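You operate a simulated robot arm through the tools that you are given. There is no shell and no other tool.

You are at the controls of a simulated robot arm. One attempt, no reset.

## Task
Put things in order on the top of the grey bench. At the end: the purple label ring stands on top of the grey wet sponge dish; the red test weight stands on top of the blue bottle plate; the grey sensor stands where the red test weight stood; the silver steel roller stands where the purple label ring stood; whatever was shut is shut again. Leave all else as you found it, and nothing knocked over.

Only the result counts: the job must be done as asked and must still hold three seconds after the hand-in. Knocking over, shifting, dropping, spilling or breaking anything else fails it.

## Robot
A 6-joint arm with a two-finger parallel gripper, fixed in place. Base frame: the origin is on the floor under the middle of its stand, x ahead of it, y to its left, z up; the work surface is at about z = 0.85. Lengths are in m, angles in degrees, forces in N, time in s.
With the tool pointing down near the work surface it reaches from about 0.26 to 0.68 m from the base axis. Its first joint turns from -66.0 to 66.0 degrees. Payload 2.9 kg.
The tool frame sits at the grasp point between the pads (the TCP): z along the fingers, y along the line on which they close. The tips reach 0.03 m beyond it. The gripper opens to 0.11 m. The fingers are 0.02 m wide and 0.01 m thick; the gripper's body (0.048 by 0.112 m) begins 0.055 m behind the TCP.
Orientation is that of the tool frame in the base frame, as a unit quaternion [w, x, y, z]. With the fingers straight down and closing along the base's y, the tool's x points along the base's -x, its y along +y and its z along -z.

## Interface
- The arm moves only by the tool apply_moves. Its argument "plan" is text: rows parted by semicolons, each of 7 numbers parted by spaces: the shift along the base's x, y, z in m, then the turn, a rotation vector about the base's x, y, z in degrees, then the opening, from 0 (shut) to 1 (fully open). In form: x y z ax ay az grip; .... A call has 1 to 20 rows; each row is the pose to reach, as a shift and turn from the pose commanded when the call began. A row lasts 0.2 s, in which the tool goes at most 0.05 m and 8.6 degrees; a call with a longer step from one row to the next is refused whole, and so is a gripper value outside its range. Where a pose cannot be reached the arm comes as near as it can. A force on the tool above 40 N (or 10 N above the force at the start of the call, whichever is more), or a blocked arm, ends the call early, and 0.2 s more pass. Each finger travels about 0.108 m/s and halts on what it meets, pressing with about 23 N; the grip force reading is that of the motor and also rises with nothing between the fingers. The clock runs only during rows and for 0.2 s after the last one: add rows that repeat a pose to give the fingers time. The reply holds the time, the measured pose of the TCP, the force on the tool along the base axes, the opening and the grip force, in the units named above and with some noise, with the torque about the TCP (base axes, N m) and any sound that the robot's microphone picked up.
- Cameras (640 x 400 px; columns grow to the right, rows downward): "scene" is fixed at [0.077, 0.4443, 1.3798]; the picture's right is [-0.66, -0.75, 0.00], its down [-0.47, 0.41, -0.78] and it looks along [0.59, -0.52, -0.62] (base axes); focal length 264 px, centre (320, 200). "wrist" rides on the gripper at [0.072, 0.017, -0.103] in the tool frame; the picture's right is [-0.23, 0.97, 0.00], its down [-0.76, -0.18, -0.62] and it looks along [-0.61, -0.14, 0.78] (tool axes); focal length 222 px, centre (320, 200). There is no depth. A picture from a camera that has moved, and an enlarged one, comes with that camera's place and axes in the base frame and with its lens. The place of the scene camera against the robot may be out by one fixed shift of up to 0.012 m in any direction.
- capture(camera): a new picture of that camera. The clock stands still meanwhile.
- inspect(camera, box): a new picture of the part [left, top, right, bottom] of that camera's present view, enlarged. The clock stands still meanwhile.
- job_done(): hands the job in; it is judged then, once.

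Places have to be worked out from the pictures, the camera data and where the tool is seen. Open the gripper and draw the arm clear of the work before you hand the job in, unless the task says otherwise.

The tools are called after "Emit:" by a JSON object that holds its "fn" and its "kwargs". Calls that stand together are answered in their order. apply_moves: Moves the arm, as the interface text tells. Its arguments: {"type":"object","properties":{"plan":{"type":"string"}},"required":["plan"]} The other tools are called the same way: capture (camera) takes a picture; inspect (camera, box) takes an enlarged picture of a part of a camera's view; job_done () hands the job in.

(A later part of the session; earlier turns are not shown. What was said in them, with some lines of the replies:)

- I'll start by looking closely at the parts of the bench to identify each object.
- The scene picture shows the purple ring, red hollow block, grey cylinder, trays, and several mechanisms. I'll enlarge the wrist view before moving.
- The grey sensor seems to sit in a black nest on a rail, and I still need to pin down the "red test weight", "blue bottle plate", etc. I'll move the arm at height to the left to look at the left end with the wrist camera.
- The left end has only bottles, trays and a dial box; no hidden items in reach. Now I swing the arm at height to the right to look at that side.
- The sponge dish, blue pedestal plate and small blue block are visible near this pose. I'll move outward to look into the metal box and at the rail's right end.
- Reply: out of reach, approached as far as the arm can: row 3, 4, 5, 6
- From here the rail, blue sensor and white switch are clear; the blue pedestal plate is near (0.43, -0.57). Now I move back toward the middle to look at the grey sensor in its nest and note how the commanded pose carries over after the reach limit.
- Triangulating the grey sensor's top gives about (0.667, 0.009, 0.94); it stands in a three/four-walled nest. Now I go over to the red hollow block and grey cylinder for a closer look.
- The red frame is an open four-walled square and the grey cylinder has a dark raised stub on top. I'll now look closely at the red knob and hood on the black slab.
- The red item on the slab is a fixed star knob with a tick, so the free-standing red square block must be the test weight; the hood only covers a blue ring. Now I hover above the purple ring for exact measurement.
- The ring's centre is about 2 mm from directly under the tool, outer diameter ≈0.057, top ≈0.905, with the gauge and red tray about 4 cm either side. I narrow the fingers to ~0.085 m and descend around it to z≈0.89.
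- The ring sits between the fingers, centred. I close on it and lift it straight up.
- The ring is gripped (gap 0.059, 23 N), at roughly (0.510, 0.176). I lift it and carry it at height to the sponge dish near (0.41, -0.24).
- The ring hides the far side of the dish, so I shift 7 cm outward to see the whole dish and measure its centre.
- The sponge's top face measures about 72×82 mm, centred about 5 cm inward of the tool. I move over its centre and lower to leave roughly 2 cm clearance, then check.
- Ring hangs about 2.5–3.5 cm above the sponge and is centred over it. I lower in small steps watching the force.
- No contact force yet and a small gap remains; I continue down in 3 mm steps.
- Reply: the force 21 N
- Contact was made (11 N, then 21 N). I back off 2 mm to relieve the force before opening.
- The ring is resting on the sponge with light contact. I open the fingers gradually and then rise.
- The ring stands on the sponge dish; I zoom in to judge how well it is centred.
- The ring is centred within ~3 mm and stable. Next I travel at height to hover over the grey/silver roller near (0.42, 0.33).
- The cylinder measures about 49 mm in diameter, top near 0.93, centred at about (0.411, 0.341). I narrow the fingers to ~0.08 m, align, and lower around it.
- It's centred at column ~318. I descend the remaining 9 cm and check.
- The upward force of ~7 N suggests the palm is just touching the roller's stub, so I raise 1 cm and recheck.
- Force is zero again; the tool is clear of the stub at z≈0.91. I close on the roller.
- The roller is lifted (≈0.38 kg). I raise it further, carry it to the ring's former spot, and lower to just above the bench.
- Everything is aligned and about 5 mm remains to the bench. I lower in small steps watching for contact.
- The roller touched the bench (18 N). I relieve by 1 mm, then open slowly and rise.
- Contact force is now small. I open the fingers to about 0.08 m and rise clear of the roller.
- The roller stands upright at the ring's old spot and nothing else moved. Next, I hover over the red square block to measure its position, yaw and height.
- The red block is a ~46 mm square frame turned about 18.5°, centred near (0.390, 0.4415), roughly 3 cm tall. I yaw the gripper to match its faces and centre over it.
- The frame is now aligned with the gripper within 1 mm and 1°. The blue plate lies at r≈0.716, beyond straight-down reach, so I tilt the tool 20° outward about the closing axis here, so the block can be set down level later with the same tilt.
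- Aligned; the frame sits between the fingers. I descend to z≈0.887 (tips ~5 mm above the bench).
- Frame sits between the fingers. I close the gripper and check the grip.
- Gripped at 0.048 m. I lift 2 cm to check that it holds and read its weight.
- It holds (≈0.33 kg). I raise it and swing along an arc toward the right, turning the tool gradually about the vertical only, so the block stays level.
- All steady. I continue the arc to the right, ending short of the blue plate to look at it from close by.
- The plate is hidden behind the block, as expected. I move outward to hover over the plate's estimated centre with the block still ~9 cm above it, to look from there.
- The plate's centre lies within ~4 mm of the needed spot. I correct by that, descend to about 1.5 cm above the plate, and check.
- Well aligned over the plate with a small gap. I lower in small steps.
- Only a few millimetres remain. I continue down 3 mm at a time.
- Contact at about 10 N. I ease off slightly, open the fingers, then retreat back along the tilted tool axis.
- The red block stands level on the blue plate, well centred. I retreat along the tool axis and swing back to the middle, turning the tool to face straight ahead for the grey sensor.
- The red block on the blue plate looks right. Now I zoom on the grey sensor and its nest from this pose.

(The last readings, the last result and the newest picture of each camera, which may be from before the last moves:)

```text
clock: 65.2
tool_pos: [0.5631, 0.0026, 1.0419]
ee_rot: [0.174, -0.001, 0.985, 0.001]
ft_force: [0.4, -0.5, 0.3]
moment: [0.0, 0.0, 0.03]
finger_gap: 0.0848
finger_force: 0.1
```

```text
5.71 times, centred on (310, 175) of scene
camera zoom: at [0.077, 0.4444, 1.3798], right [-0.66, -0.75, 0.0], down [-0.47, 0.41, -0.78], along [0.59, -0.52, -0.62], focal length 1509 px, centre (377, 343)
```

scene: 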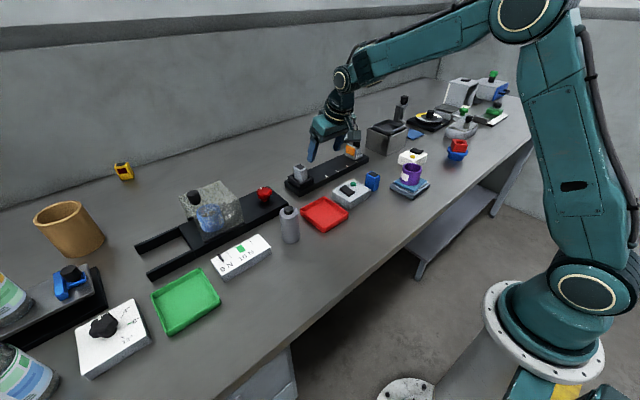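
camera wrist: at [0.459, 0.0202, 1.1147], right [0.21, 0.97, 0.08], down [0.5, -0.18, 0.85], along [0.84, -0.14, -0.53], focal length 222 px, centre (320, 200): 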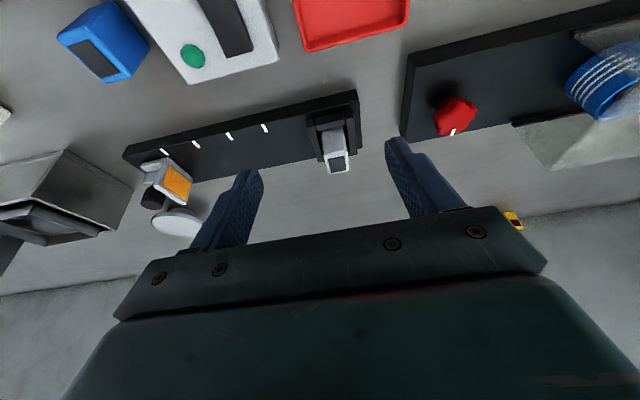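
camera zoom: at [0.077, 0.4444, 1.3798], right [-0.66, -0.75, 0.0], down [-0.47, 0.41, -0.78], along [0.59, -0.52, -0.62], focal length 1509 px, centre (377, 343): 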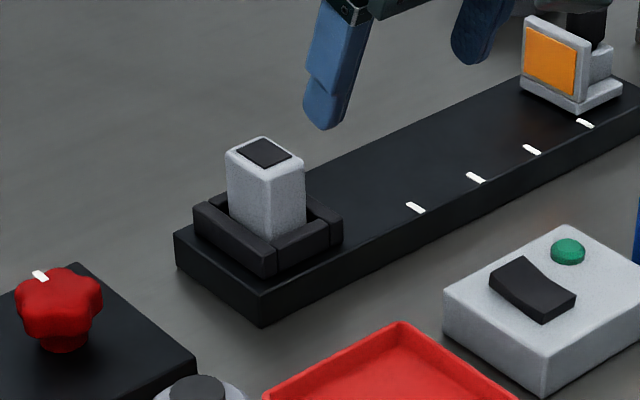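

The sensor is about 30 mm square, top ≈0.939, nest walls up to ≈0.893, offset from the tool by about (+0.107, +0.007). I move above it and descend partway for a check.

Emit:
{"fn": "apply_moves", "kwargs": {"plan": "0.04 0.003 0 0 0 0 0.77; 0.08 0.006 0 0 0 0 0.77; 0.104 0.0073 -0.01 0 0 0 0.77; 0.104 0.0073 -0.05 0 0 0 0.77; 0.104 0.0073 -0.08 0 0 0 0.77; 0.104 0.0073 -0.08 0 0 0 0.77"}}

Emit:
{"fn": "capture", "kwargs": {"camera": "wrist"}}

Emit:
{"fn": "inspect", "kwargs": {"camera": "wrist", "box": [240, 80, 400, 220]}}

Emit:
{"fn": "inspect", "kwargs": {"camera": "scene", "box": [260, 120, 360, 210]}}

```text
clock: 66.6
tool_pos: [0.6636, 0.0087, 0.9591]
ee_rot: [0.174, 0.0, 0.985, 0.0]
ft_force: [-0.1, -0.4, 0.1]
moment: [0.02, 0.01, -0.01]
finger_gap: 0.0846
finger_force: 0.0
```

```text
taken
camera wrist: at [0.5612, 0.0254, 1.0323], right [0.21, 0.97, 0.08], down [0.5, -0.18, 0.85], along [0.84, -0.14, -0.53], focal length 222 px, centre (320, 200)
```

wrist: 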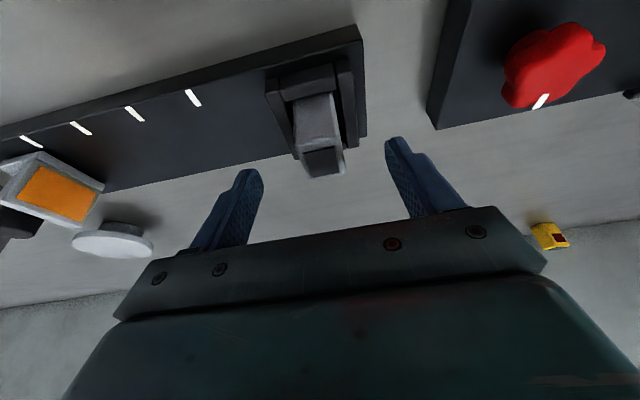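

```text
2.86 times, centred on (320, 150) of wrist
camera zoom: at [0.5612, 0.0254, 1.0323], right [0.21, 0.97, 0.08], down [0.5, -0.18, 0.85], along [0.84, -0.14, -0.53], focal length 635 px, centre (320, 343)
```

zoom: 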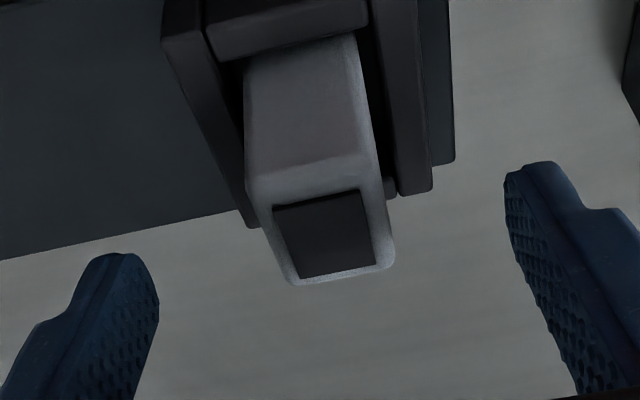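

```text
4.44 times, centred on (310, 165) of scene
camera zoom: at [0.077, 0.4443, 1.3798], right [-0.66, -0.75, 0.0], down [-0.47, 0.41, -0.78], along [0.59, -0.52, -0.62], focal length 1174 px, centre (364, 356)
```

zoom: 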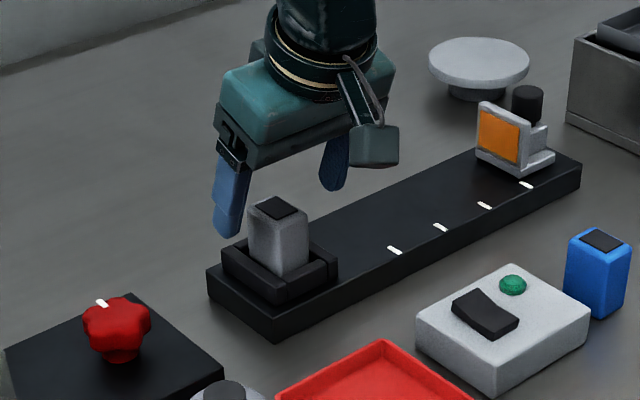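

The sensor is about 3 mm to +y and slightly outward of centre. I correct and descend 3 cm so the tips end just above the nest walls.

Emit:
{"fn": "apply_moves", "kwargs": {"plan": "0.002 0.0025 0 0 0 0 0.77; 0.002 0.0025 -0.015 0 0 0 0.77; 0.002 0.0025 -0.025 0 0 0 0.77; 0.002 0.0025 -0.03 0 0 0 0.77; 0.002 0.0025 -0.03 0 0 0 0.77"}}

Emit:
{"fn": "inspect", "kwargs": {"camera": "wrist", "box": [220, 80, 420, 230]}}

Emit:
{"fn": "inspect", "kwargs": {"camera": "scene", "box": [270, 140, 340, 200]}}

```text
clock: 67.8
tool_pos: [0.6661, 0.0091, 0.9298]
ee_rot: [0.174, 0.0, 0.985, 0.0]
ft_force: [-0.7, -0.2, -0.5]
moment: [0.01, 0.0, 0.01]
finger_gap: 0.0848
finger_force: 0.2
```

```text
2.67 times, centred on (320, 155) of wrist
camera zoom: at [0.5633, 0.0269, 1.0035], right [0.21, 0.97, 0.08], down [0.5, -0.18, 0.85], along [0.84, -0.14, -0.53], focal length 592 px, centre (320, 320)
```

zoom: 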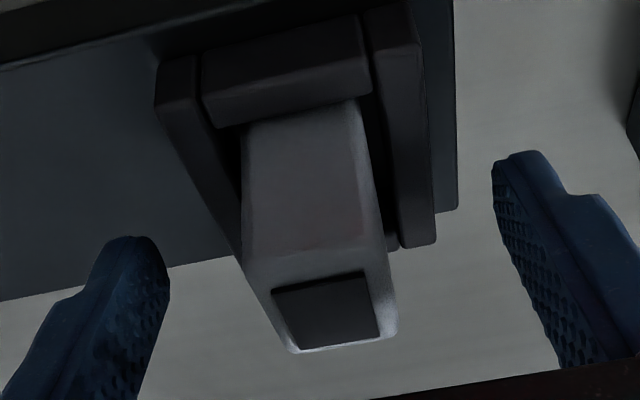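

```text
6.67 times, centred on (305, 170) of scene
camera zoom: at [0.077, 0.4443, 1.3798], right [-0.66, -0.75, 0.0], down [-0.47, 0.41, -0.78], along [0.59, -0.52, -0.62], focal length 1761 px, centre (420, 400)
```

zoom: 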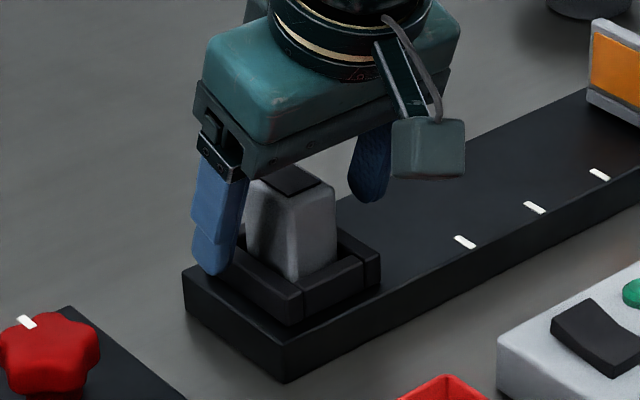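

The sensor is centred between the fingers with tips above the nest walls. I close on it.

Emit:
{"fn": "apply_moves", "kwargs": {"plan": "0 0 0 0 0 0 0.5; 0 0 0 0 0 0 0.35; 0 0 0 0 0 0 0.2; 0 0 0 0 0 0 0.15; 0 0 0 0 0 0 0.15; 0 0 0 0 0 0 0.15"}}

Emit:
{"fn": "inspect", "kwargs": {"camera": "wrist", "box": [220, 80, 420, 230]}}

```text
clock: 69.2
tool_pos: [0.666, 0.0101, 0.9315]
ee_rot: [0.174, 0.0, 0.985, -0.001]
ft_force: [-0.8, 0.8, 0.4]
moment: [-0.02, 0.02, 0.01]
finger_gap: 0.0297
finger_force: 22.6
```

```text
2.67 times, centred on (320, 155) of wrist
camera zoom: at [0.5633, 0.0269, 1.0037], right [0.21, 0.97, 0.08], down [0.5, -0.18, 0.85], along [0.84, -0.14, -0.53], focal length 592 px, centre (320, 320)
```

zoom: 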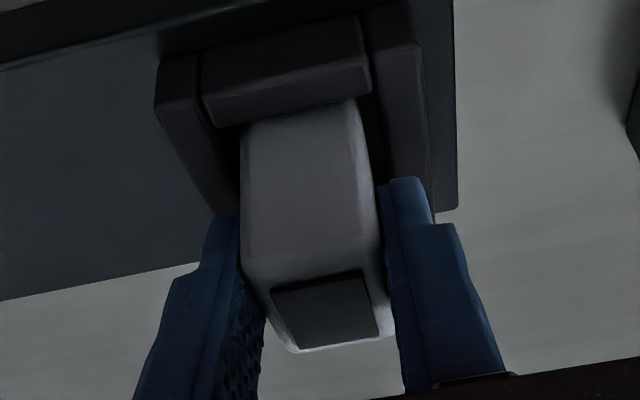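

Gripped at 0.030 m. I lift gently and watch the force for any catch.

Emit:
{"fn": "apply_moves", "kwargs": {"plan": "0 0 0.005 0 0 0 0.15; 0 0 0.01 0 0 0 0.15; 0 0 0.01 0 0 0 0.15"}}

Emit:
{"fn": "inspect", "kwargs": {"camera": "scene", "box": [270, 140, 340, 200]}}

```text
clock: 70.0
tool_pos: [0.6658, 0.0099, 0.941]
ee_rot: [0.173, 0.0, 0.985, 0.0]
ft_force: [0.3, -1.0, 0.2]
moment: [-0.01, 0.03, 0.02]
finger_gap: 0.0294
finger_force: 22.9
```

```text
6.67 times, centred on (305, 170) of scene
camera zoom: at [0.077, 0.4443, 1.3798], right [-0.66, -0.75, 0.0], down [-0.47, 0.41, -0.78], along [0.59, -0.52, -0.62], focal length 1761 px, centre (420, 400)
```

zoom: 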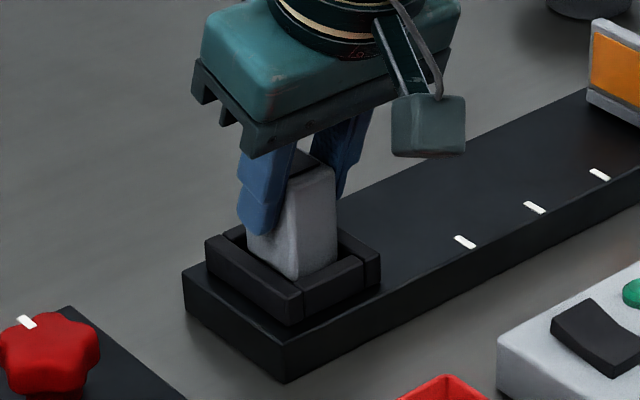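

It's rising freely (a light object). I keep lifting until it's clear of the nest and then look.

Emit:
{"fn": "apply_moves", "kwargs": {"plan": "0 0 0.015 0 0 0 0.15; 0 0 0.03 0 0 0 0.15; 0 0 0.05 0 0 0 0.15; -0.01 0 0.07 0 0 0 0.15; -0.01 0 0.07 0 0 0 0.15"}}

Emit:
{"fn": "inspect", "kwargs": {"camera": "scene", "box": [260, 110, 360, 200]}}

Emit:
{"fn": "capture", "kwargs": {"camera": "wrist"}}

```text
clock: 71.2
tool_pos: [0.655, 0.0105, 1.0077]
ee_rot: [0.175, 0.0, 0.985, 0.0]
ft_force: [-1.2, 0.9, -1.3]
moment: [-0.01, 0.0, 0.01]
finger_gap: 0.0294
finger_force: 23.3
```

```text
4.44 times, centred on (310, 155) of scene
camera zoom: at [0.077, 0.4443, 1.3798], right [-0.66, -0.75, 0.0], down [-0.47, 0.41, -0.78], along [0.59, -0.52, -0.62], focal length 1174 px, centre (364, 400)
```

zoom: 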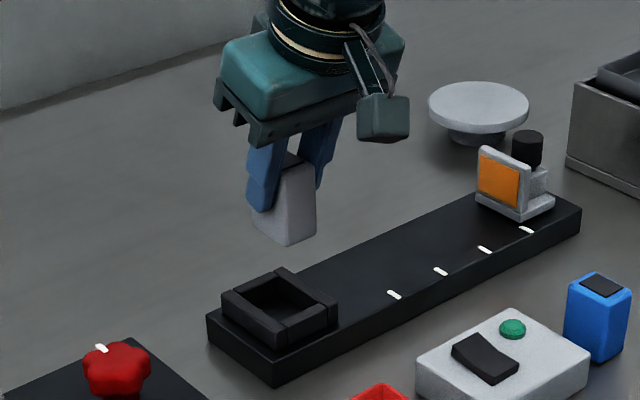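

```text
taken
camera wrist: at [0.5522, 0.0271, 1.0823], right [0.21, 0.97, 0.08], down [0.5, -0.18, 0.85], along [0.84, -0.14, -0.53], focal length 222 px, centre (320, 200)
```

wrist: 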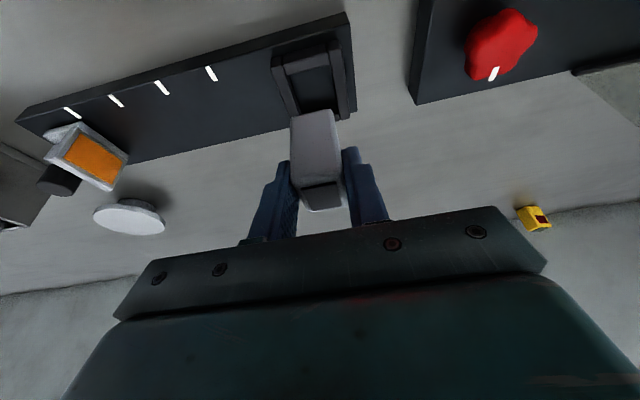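

The sensor is clear of the nest and upright in the grip. I carry it at height in an arc back to the spot where the red block stood, with the same tilted tool pose used there.

Emit:
{"fn": "apply_moves", "kwargs": {"plan": "-0.0364 0 0.02 0 0 0 0.15; -0.0764 0 0.04 0 0 0 0.15; -0.0931 0.034 0.04 0 0 1.7 0.15; -0.1033 0.0773 0.04 0 0 3.4 0.15; -0.1119 0.1204 0.04 0 0 5.1 0.15; -0.1238 0.1628 0.04 0 0 6.8 0.15; -0.139 0.204 0.04 0 0 8.5 0.15; -0.1574 0.2439 0.04 0 0 10.2 0.15; -0.1789 0.2823 0.04 0 0 11.9 0.15; -0.1993 0.3218 0.04 0 0 13.6 0.15; -0.223 0.3599 0.04 0 0 15.3 0.15; -0.2463 0.3998 0.04 0 0 17 0.15; -0.2692 0.4301 0.04 0 0 18.5 0.15; -0.2692 0.4301 0.04 0 0 18.5 0.15"}}

Emit:
{"fn": "capture", "kwargs": {"camera": "wrist"}}

Emit:
{"fn": "capture", "kwargs": {"camera": "scene"}}

```text
clock: 74.2
tool_pos: [0.3863, 0.4398, 1.0499]
ee_rot: [0.172, -0.158, 0.972, 0.028]
ft_force: [-1.1, 0.6, -0.4]
moment: [0.0, -0.01, -0.01]
finger_gap: 0.0293
finger_force: 22.8
```

```text
taken
camera wrist: at [0.2828, 0.423, 1.1224], right [-0.11, 0.99, 0.08], down [0.53, -0.01, 0.85], along [0.84, 0.13, -0.53], focal length 222 px, centre (320, 200)
```

wrist: 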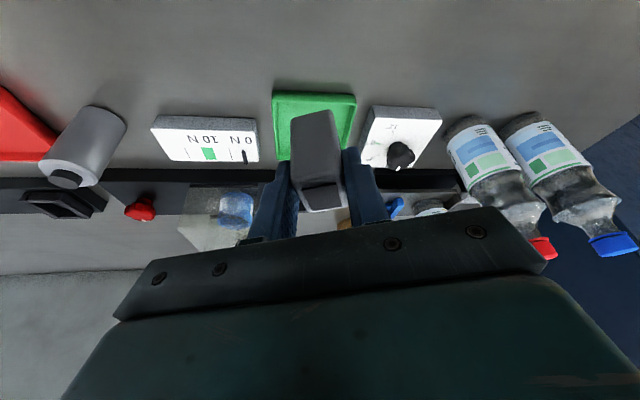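

```text
taken
```

scene: 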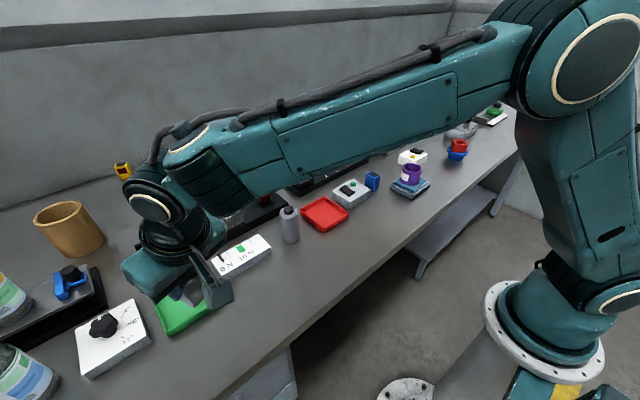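

Over the spot at height. I lower it to about 2 cm above the bench and check from the scene camera.

Emit:
{"fn": "apply_moves", "kwargs": {"plan": "0 0 -0.04 0 0 0 0.15; 0 0 -0.08 0 0 0 0.15; 0 0 -0.11 0 0 0 0.15; 0 0 -0.125 0 0 0 0.15; 0 0 -0.125 0 0 0 0.15"}}

Emit:
{"fn": "capture", "kwargs": {"camera": "wrist"}}

Emit:
{"fn": "inspect", "kwargs": {"camera": "scene", "box": [150, 260, 270, 380]}}

```text
clock: 75.4
tool_pos: [0.3883, 0.4384, 0.9241]
ee_rot: [0.171, -0.158, 0.972, 0.028]
ft_force: [-0.1, -0.4, -1.1]
moment: [0.01, 0.07, 0.0]
finger_gap: 0.0293
finger_force: 23.6
```

```text
taken
camera wrist: at [0.2843, 0.4227, 0.9981], right [-0.11, 0.99, 0.08], down [0.53, -0.01, 0.85], along [0.84, 0.13, -0.53], focal length 222 px, centre (320, 200)
```

wrist: 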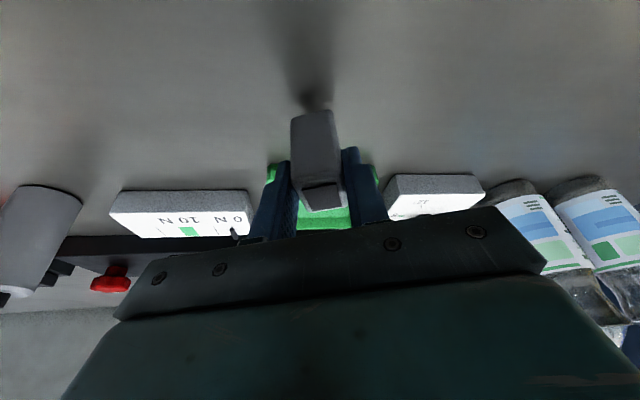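

```text
3.33 times, centred on (210, 320) of scene
camera zoom: at [0.077, 0.4444, 1.3798], right [-0.66, -0.75, 0.0], down [-0.47, 0.41, -0.78], along [0.59, -0.52, -0.62], focal length 880 px, centre (687, -200)
```

zoom: 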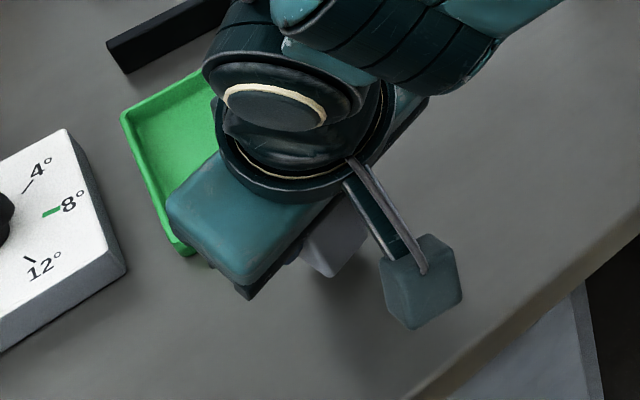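

Still ~1.8 cm up. I lower further in careful steps.

Emit:
{"fn": "apply_moves", "kwargs": {"plan": "0 0 -0.006 0 0 0 0.15; 0 0 -0.012 0 0 0 0.15; 0 0 -0.012 0 0 0 0.15"}}

Emit:
{"fn": "apply_moves", "kwargs": {"plan": "0 0 -0.0015 0 0 0 0.15; 0 0 -0.003 0 0 0 0.15; 0 0 -0.003 0 0 0 0.15"}}

```text
clock: 76.2
tool_pos: [0.3866, 0.4399, 0.9136]
ee_rot: [0.171, -0.159, 0.972, 0.028]
ft_force: [-0.7, 0.9, -1.0]
moment: [0.0, 0.01, 0.02]
finger_gap: 0.0295
finger_force: 23.1
```

```text
clock: 77.0
tool_pos: [0.3869, 0.4401, 0.9112]
ee_rot: [0.171, -0.158, 0.972, 0.028]
ft_force: [0.3, -0.1, -1.1]
moment: [0.05, 0.02, 0.0]
finger_gap: 0.0293
finger_force: 23.1
```

Emit:
{"fn": "apply_moves", "kwargs": {"plan": "0 0 -0.001 0 0 0 0.15; 0 0 -0.002 0 0 0 0.15; 0 0 -0.002 0 0 0 0.15"}}

```text
clock: 77.8
tool_pos: [0.3878, 0.4409, 0.9075]
ee_rot: [0.172, -0.158, 0.972, 0.028]
ft_force: [-0.6, -0.3, -0.1]
moment: [0.03, 0.04, 0.03]
finger_gap: 0.0295
finger_force: 22.9
```

Emit:
{"fn": "apply_moves", "kwargs": {"plan": "0 0 -0.001 0 0 0 0.15; 0 0 -0.0015 0 0 0 0.15; 0 0 -0.0015 0 0 0 0.15"}}

```text
clock: 78.6
tool_pos: [0.3879, 0.4407, 0.9077]
ee_rot: [0.172, -0.158, 0.972, 0.028]
ft_force: [-0.2, 0.0, -0.9]
moment: [-0.03, 0.02, 0.01]
finger_gap: 0.0294
finger_force: 22.9
```

Emit:
{"fn": "apply_moves", "kwargs": {"plan": "0 0 -0.0008 0 0 0 0.15; 0 0 -0.0015 0 0 0 0.15; 0 0 -0.0015 0 0 0 0.15"}}

Emit:
{"fn": "inspect", "kwargs": {"camera": "wrist", "box": [240, 60, 400, 220]}}

```text
clock: 79.4
tool_pos: [0.3866, 0.4407, 0.9059]
ee_rot: [0.172, -0.158, 0.972, 0.029]
ft_force: [-0.2, -0.3, 0.7]
moment: [-0.02, -0.03, -0.01]
finger_gap: 0.0297
finger_force: 23.6
```

```text
2.50 times, centred on (320, 140) of wrist
camera zoom: at [0.2835, 0.4239, 0.9786], right [-0.11, 0.99, 0.08], down [0.53, -0.01, 0.85], along [0.84, 0.13, -0.53], focal length 555 px, centre (320, 350)
```

zoom: 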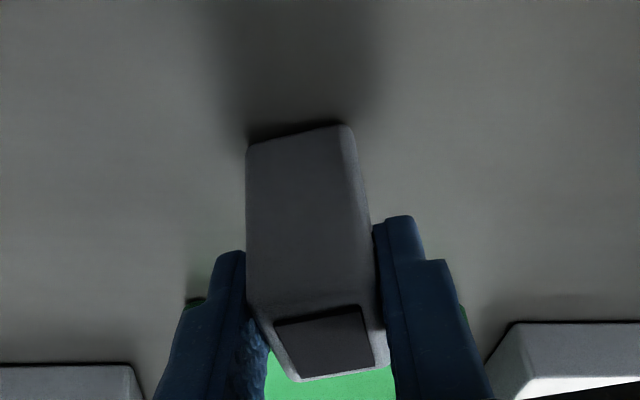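

The shadow is nearly closed under the sensor. One more millimetre.

Emit:
{"fn": "apply_moves", "kwargs": {"plan": "0 0 -0.0005 0 0 0 0.15; 0 0 -0.001 0 0 0 0.15; 0 0 -0.001 0 0 0 0.15"}}

```text
clock: 80.2
tool_pos: [0.3872, 0.4408, 0.9054]
ee_rot: [0.173, -0.157, 0.972, 0.029]
ft_force: [-4.8, -3.8, 17.6]
moment: [-0.17, 0.26, -0.03]
finger_gap: 0.0293
finger_force: 23.0
```

Contact with the bench (18 N). I ease up half a millimetre and check.

Emit:
{"fn": "apply_moves", "kwargs": {"plan": "0 0 0.0006 0 0 0 0.15; 0 0 0.0006 0 0 0 0.15"}}

```text
clock: 80.8
tool_pos: [0.3875, 0.4401, 0.9056]
ee_rot: [0.173, -0.159, 0.972, 0.029]
ft_force: [-1.2, 0.2, 15.8]
moment: [0.05, 0.03, 0.03]
finger_gap: 0.0294
finger_force: 22.5
```

Emit:
{"fn": "apply_moves", "kwargs": {"plan": "0 0 0.0008 0 0 0 0.15; 0 0 0.0008 0 0 0 0.15"}}

```text
clock: 81.4
tool_pos: [0.3876, 0.4402, 0.9058]
ee_rot: [0.171, -0.158, 0.972, 0.028]
ft_force: [1.6, 3.4, 8.8]
moment: [0.2, -0.21, 0.02]
finger_gap: 0.0296
finger_force: 23.1
```

Emit:
{"fn": "apply_moves", "kwargs": {"plan": "0 0 0.0006 0 0 0 0.15; 0 0 0.0006 0 0 0 0.15"}}

```text
clock: 82.0
tool_pos: [0.3881, 0.4397, 0.9051]
ee_rot: [0.17, -0.158, 0.972, 0.026]
ft_force: [1.1, 1.3, 3.6]
moment: [0.14, -0.16, 0.02]
finger_gap: 0.0297
finger_force: 23.7
```

Force is light now. I open the fingers and retreat back along the tilted tool axis.

Emit:
{"fn": "apply_moves", "kwargs": {"plan": "0 0 0 0 0 0 0.3; 0 0 0 0 0 0 0.45; 0 0 0 0 0 0 0.6; 0 0 0 0 0 0 0.7; 0 0 0 0 0 0 0.7; -0.0146 -0.0049 0.042 0 0 0 0.7; -0.03 -0.01 0.087 0 0 0 0.7; -0.04 -0.014 0.13 0 0 0 0.7; -0.04 -0.014 0.13 0 0 0 0.7"}}

Emit:
{"fn": "capture", "kwargs": {"camera": "wrist"}}

Emit:
{"fn": "inspect", "kwargs": {"camera": "scene", "box": [150, 260, 270, 380]}}

```text
clock: 84.0
tool_pos: [0.3502, 0.4266, 1.0363]
ee_rot: [0.172, -0.158, 0.972, 0.028]
ft_force: [0.4, 0.2, -0.2]
moment: [0.02, 0.04, 0.0]
finger_gap: 0.077
finger_force: 0.1
```

```text
taken
camera wrist: at [0.2461, 0.4096, 1.11], right [-0.11, 0.99, 0.08], down [0.53, -0.01, 0.85], along [0.84, 0.13, -0.53], focal length 222 px, centre (320, 200)
```

wrist: 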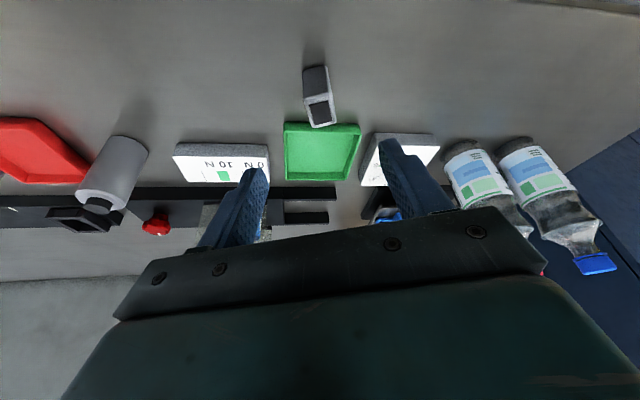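

```text
3.33 times, centred on (210, 320) of scene
camera zoom: at [0.077, 0.4443, 1.3798], right [-0.66, -0.75, 0.0], down [-0.47, 0.41, -0.78], along [0.59, -0.52, -0.62], focal length 880 px, centre (687, -200)
```

zoom: 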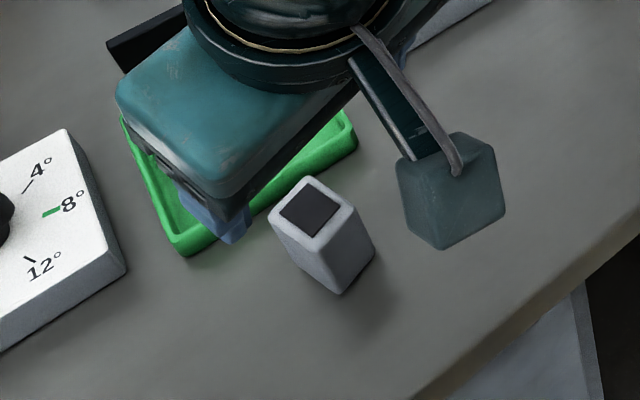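

The sensor stands upright at the spot. I bring the tool back to vertical and hover above to verify its position precisely against the red block's recorded centre.

Emit:
{"fn": "apply_moves", "kwargs": {"plan": "0.01 0.004 0.01 -2.115 6.322 0 1; 0.025 0.01 0.02 -4.23 12.644 0 1; 0.0438 0.0163 0.02 -6.346 18.966 0 1; 0.0438 0.0163 0.02 -6.346 18.966 0 1"}}

Emit:
{"fn": "capture", "kwargs": {"camera": "wrist"}}

Emit:
{"fn": "inspect", "kwargs": {"camera": "wrist", "box": [240, 50, 400, 150]}}

```text
clock: 85.0
tool_pos: [0.393, 0.4426, 1.057]
ee_rot: [-0.002, -0.161, 0.987, -0.001]
ft_force: [0.6, 0.1, 0.4]
moment: [0.03, -0.03, -0.01]
finger_gap: 0.1099
finger_force: 0.1
```

```text
taken
camera wrist: at [0.319, 0.4358, 1.1606], right [-0.09, 1.0, 0.0], down [0.78, 0.07, 0.62], along [0.62, 0.06, -0.78], focal length 222 px, centre (320, 200)
```

wrist: 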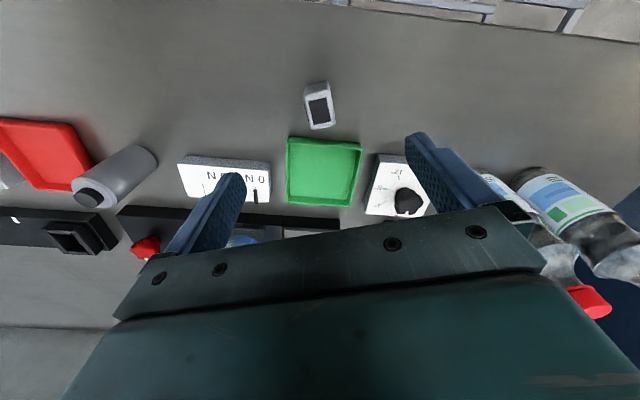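

```text
4.00 times, centred on (320, 100) of wrist
camera zoom: at [0.319, 0.4358, 1.1606], right [-0.09, 1.0, 0.0], down [0.78, 0.07, 0.62], along [0.62, 0.06, -0.78], focal length 888 px, centre (320, 600)
```

zoom: 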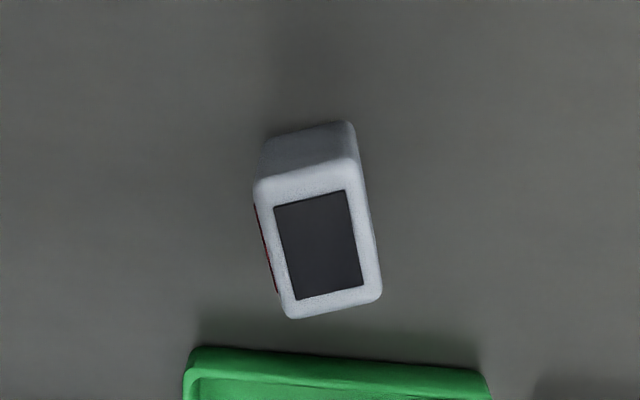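

The sensor is within 2 mm of the block's former centre. Now I open fully, rise, and draw the arm back to its starting area for a final check.

Emit:
{"fn": "apply_moves", "kwargs": {"plan": "0 0 0.04 0 0 0 1; 0 0 0.08 0 0 -3 1; 0.009 -0.044 0.08 0 0 -6 1; 0.019 -0.088 0.08 0 0 -9 1; 0.028 -0.131 0.08 0 0 -12 1; 0.038 -0.175 0.08 0 0 -15 1; 0.047 -0.219 0.08 0 0 -18.5 1; 0.057 -0.263 0.08 0 0 -18.5 1; 0.066 -0.307 0.08 0 0 -18.5 1; 0.03 -0.307 0.09 0 0 -18.5 1; 0 -0.307 0.1 0 0 -18.5 1; 0 -0.307 0.1 0 0 -18.5 1"}}

Emit:
{"fn": "capture", "kwargs": {"camera": "scene"}}

Emit:
{"fn": "capture", "kwargs": {"camera": "wrist"}}

Emit:
{"fn": "inspect", "kwargs": {"camera": "scene", "box": [0, 140, 320, 400]}}

Emit:
{"fn": "inspect", "kwargs": {"camera": "scene", "box": [260, 60, 560, 260]}}

```text
clock: 87.6
tool_pos: [0.3915, 0.1333, 1.1563]
ee_rot: [-0.001, 0.0, 1.0, 0.0]
ft_force: [-0.6, 0.2, 0.4]
moment: [0.02, 0.01, 0.02]
finger_gap: 0.11
finger_force: 0.1
```

```text
taken
```

scene: 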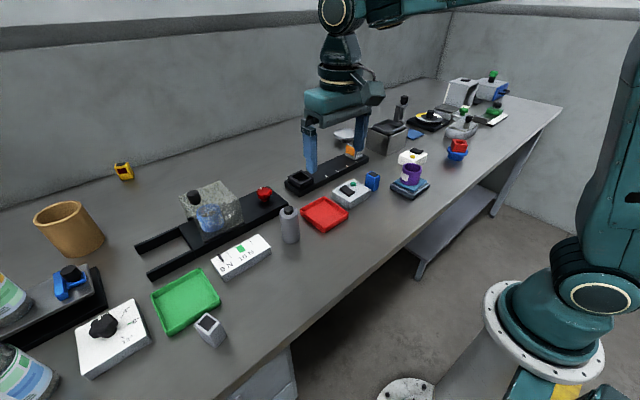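

```text
taken
camera wrist: at [0.3177, 0.151, 1.2603], right [0.23, 0.97, 0.0], down [0.76, -0.18, 0.62], along [0.61, -0.14, -0.78], focal length 222 px, centre (320, 200)
```

wrist: 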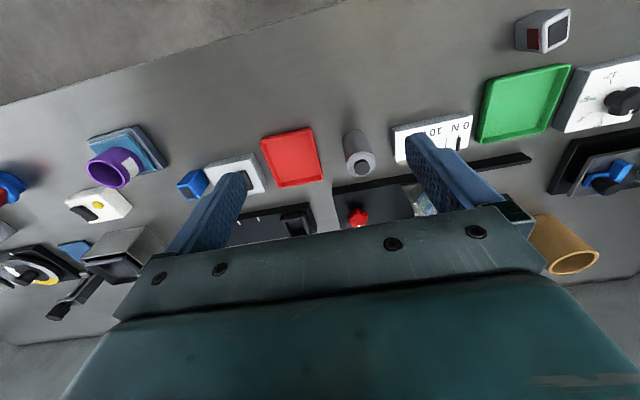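

```text
1.54 times, centred on (160, 270) of scene
camera zoom: at [0.077, 0.4443, 1.3798], right [-0.66, -0.75, 0.0], down [-0.47, 0.41, -0.78], along [0.59, -0.52, -0.62], focal length 406 px, centre (566, 92)
```

zoom: 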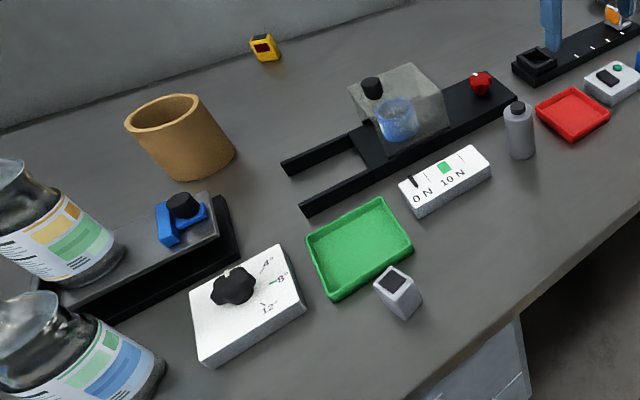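

```text
2.00 times, centred on (410, 160) of scene
camera zoom: at [0.077, 0.4443, 1.3798], right [-0.66, -0.75, 0.0], down [-0.47, 0.41, -0.78], along [0.59, -0.52, -0.62], focal length 528 px, centre (140, 280)
```

zoom: 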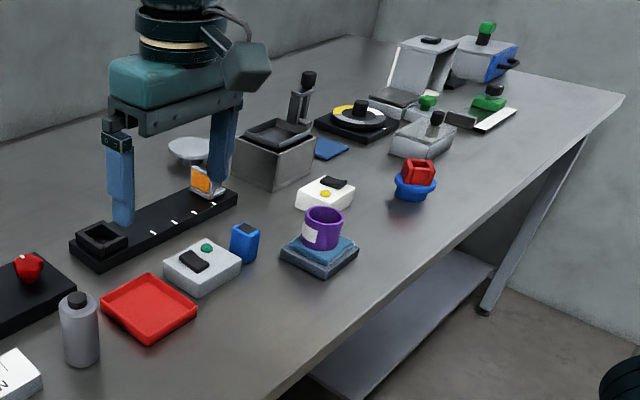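

The final views match the task:
- The purple ring is on the sponge dish.
- The red block is on the blue plate.
- The grey sensor is where the red block stood.
- The roller is where the ring stood.

Nothing else appears to have moved, nothing was opened, and the arm is clear with the gripper open, so I hand the job in.

Emit:
{"fn": "job_done", "kwargs": {}}

```text
The job is handed in.
```

I handed the job in with all four items moved. The final pictures showed everything upright and nothing else shifted. I don't have the verdict.

| Item | Where it is now | How close |
|---|---|---|
| Purple label ring | On the grey wet sponge dish | About 3 mm off the sponge's centre |
| Silver steel roller | Where the purple ring stood | Set at the recorded spot, to within a few mm |
| Red test weight | On the blue bottle plate | Level, within roughly 1 cm of the plate's centre |
| Grey sensor | Where the red test weight stood | Within about 2 mm of the weight's recorded centre |

- **Naming:** I had to judge which objects some names meant. I took the free-standing red square frame as the test weight, because the other red things are trays or a fixed knob. I took the round blue pedestal as the bottle plate, because the flat blue plate was out of reach. If either is wrong, the job fails on that point.
- **Shut things:** I opened nothing, so nothing needed shutting again.
- **Contact forces:** Setting the items down pressed each surface briefly with about 10–21 N. While lining up on the roller, the gripper also touched the stub on its top at about 7 N. I saw no movement from any of these.
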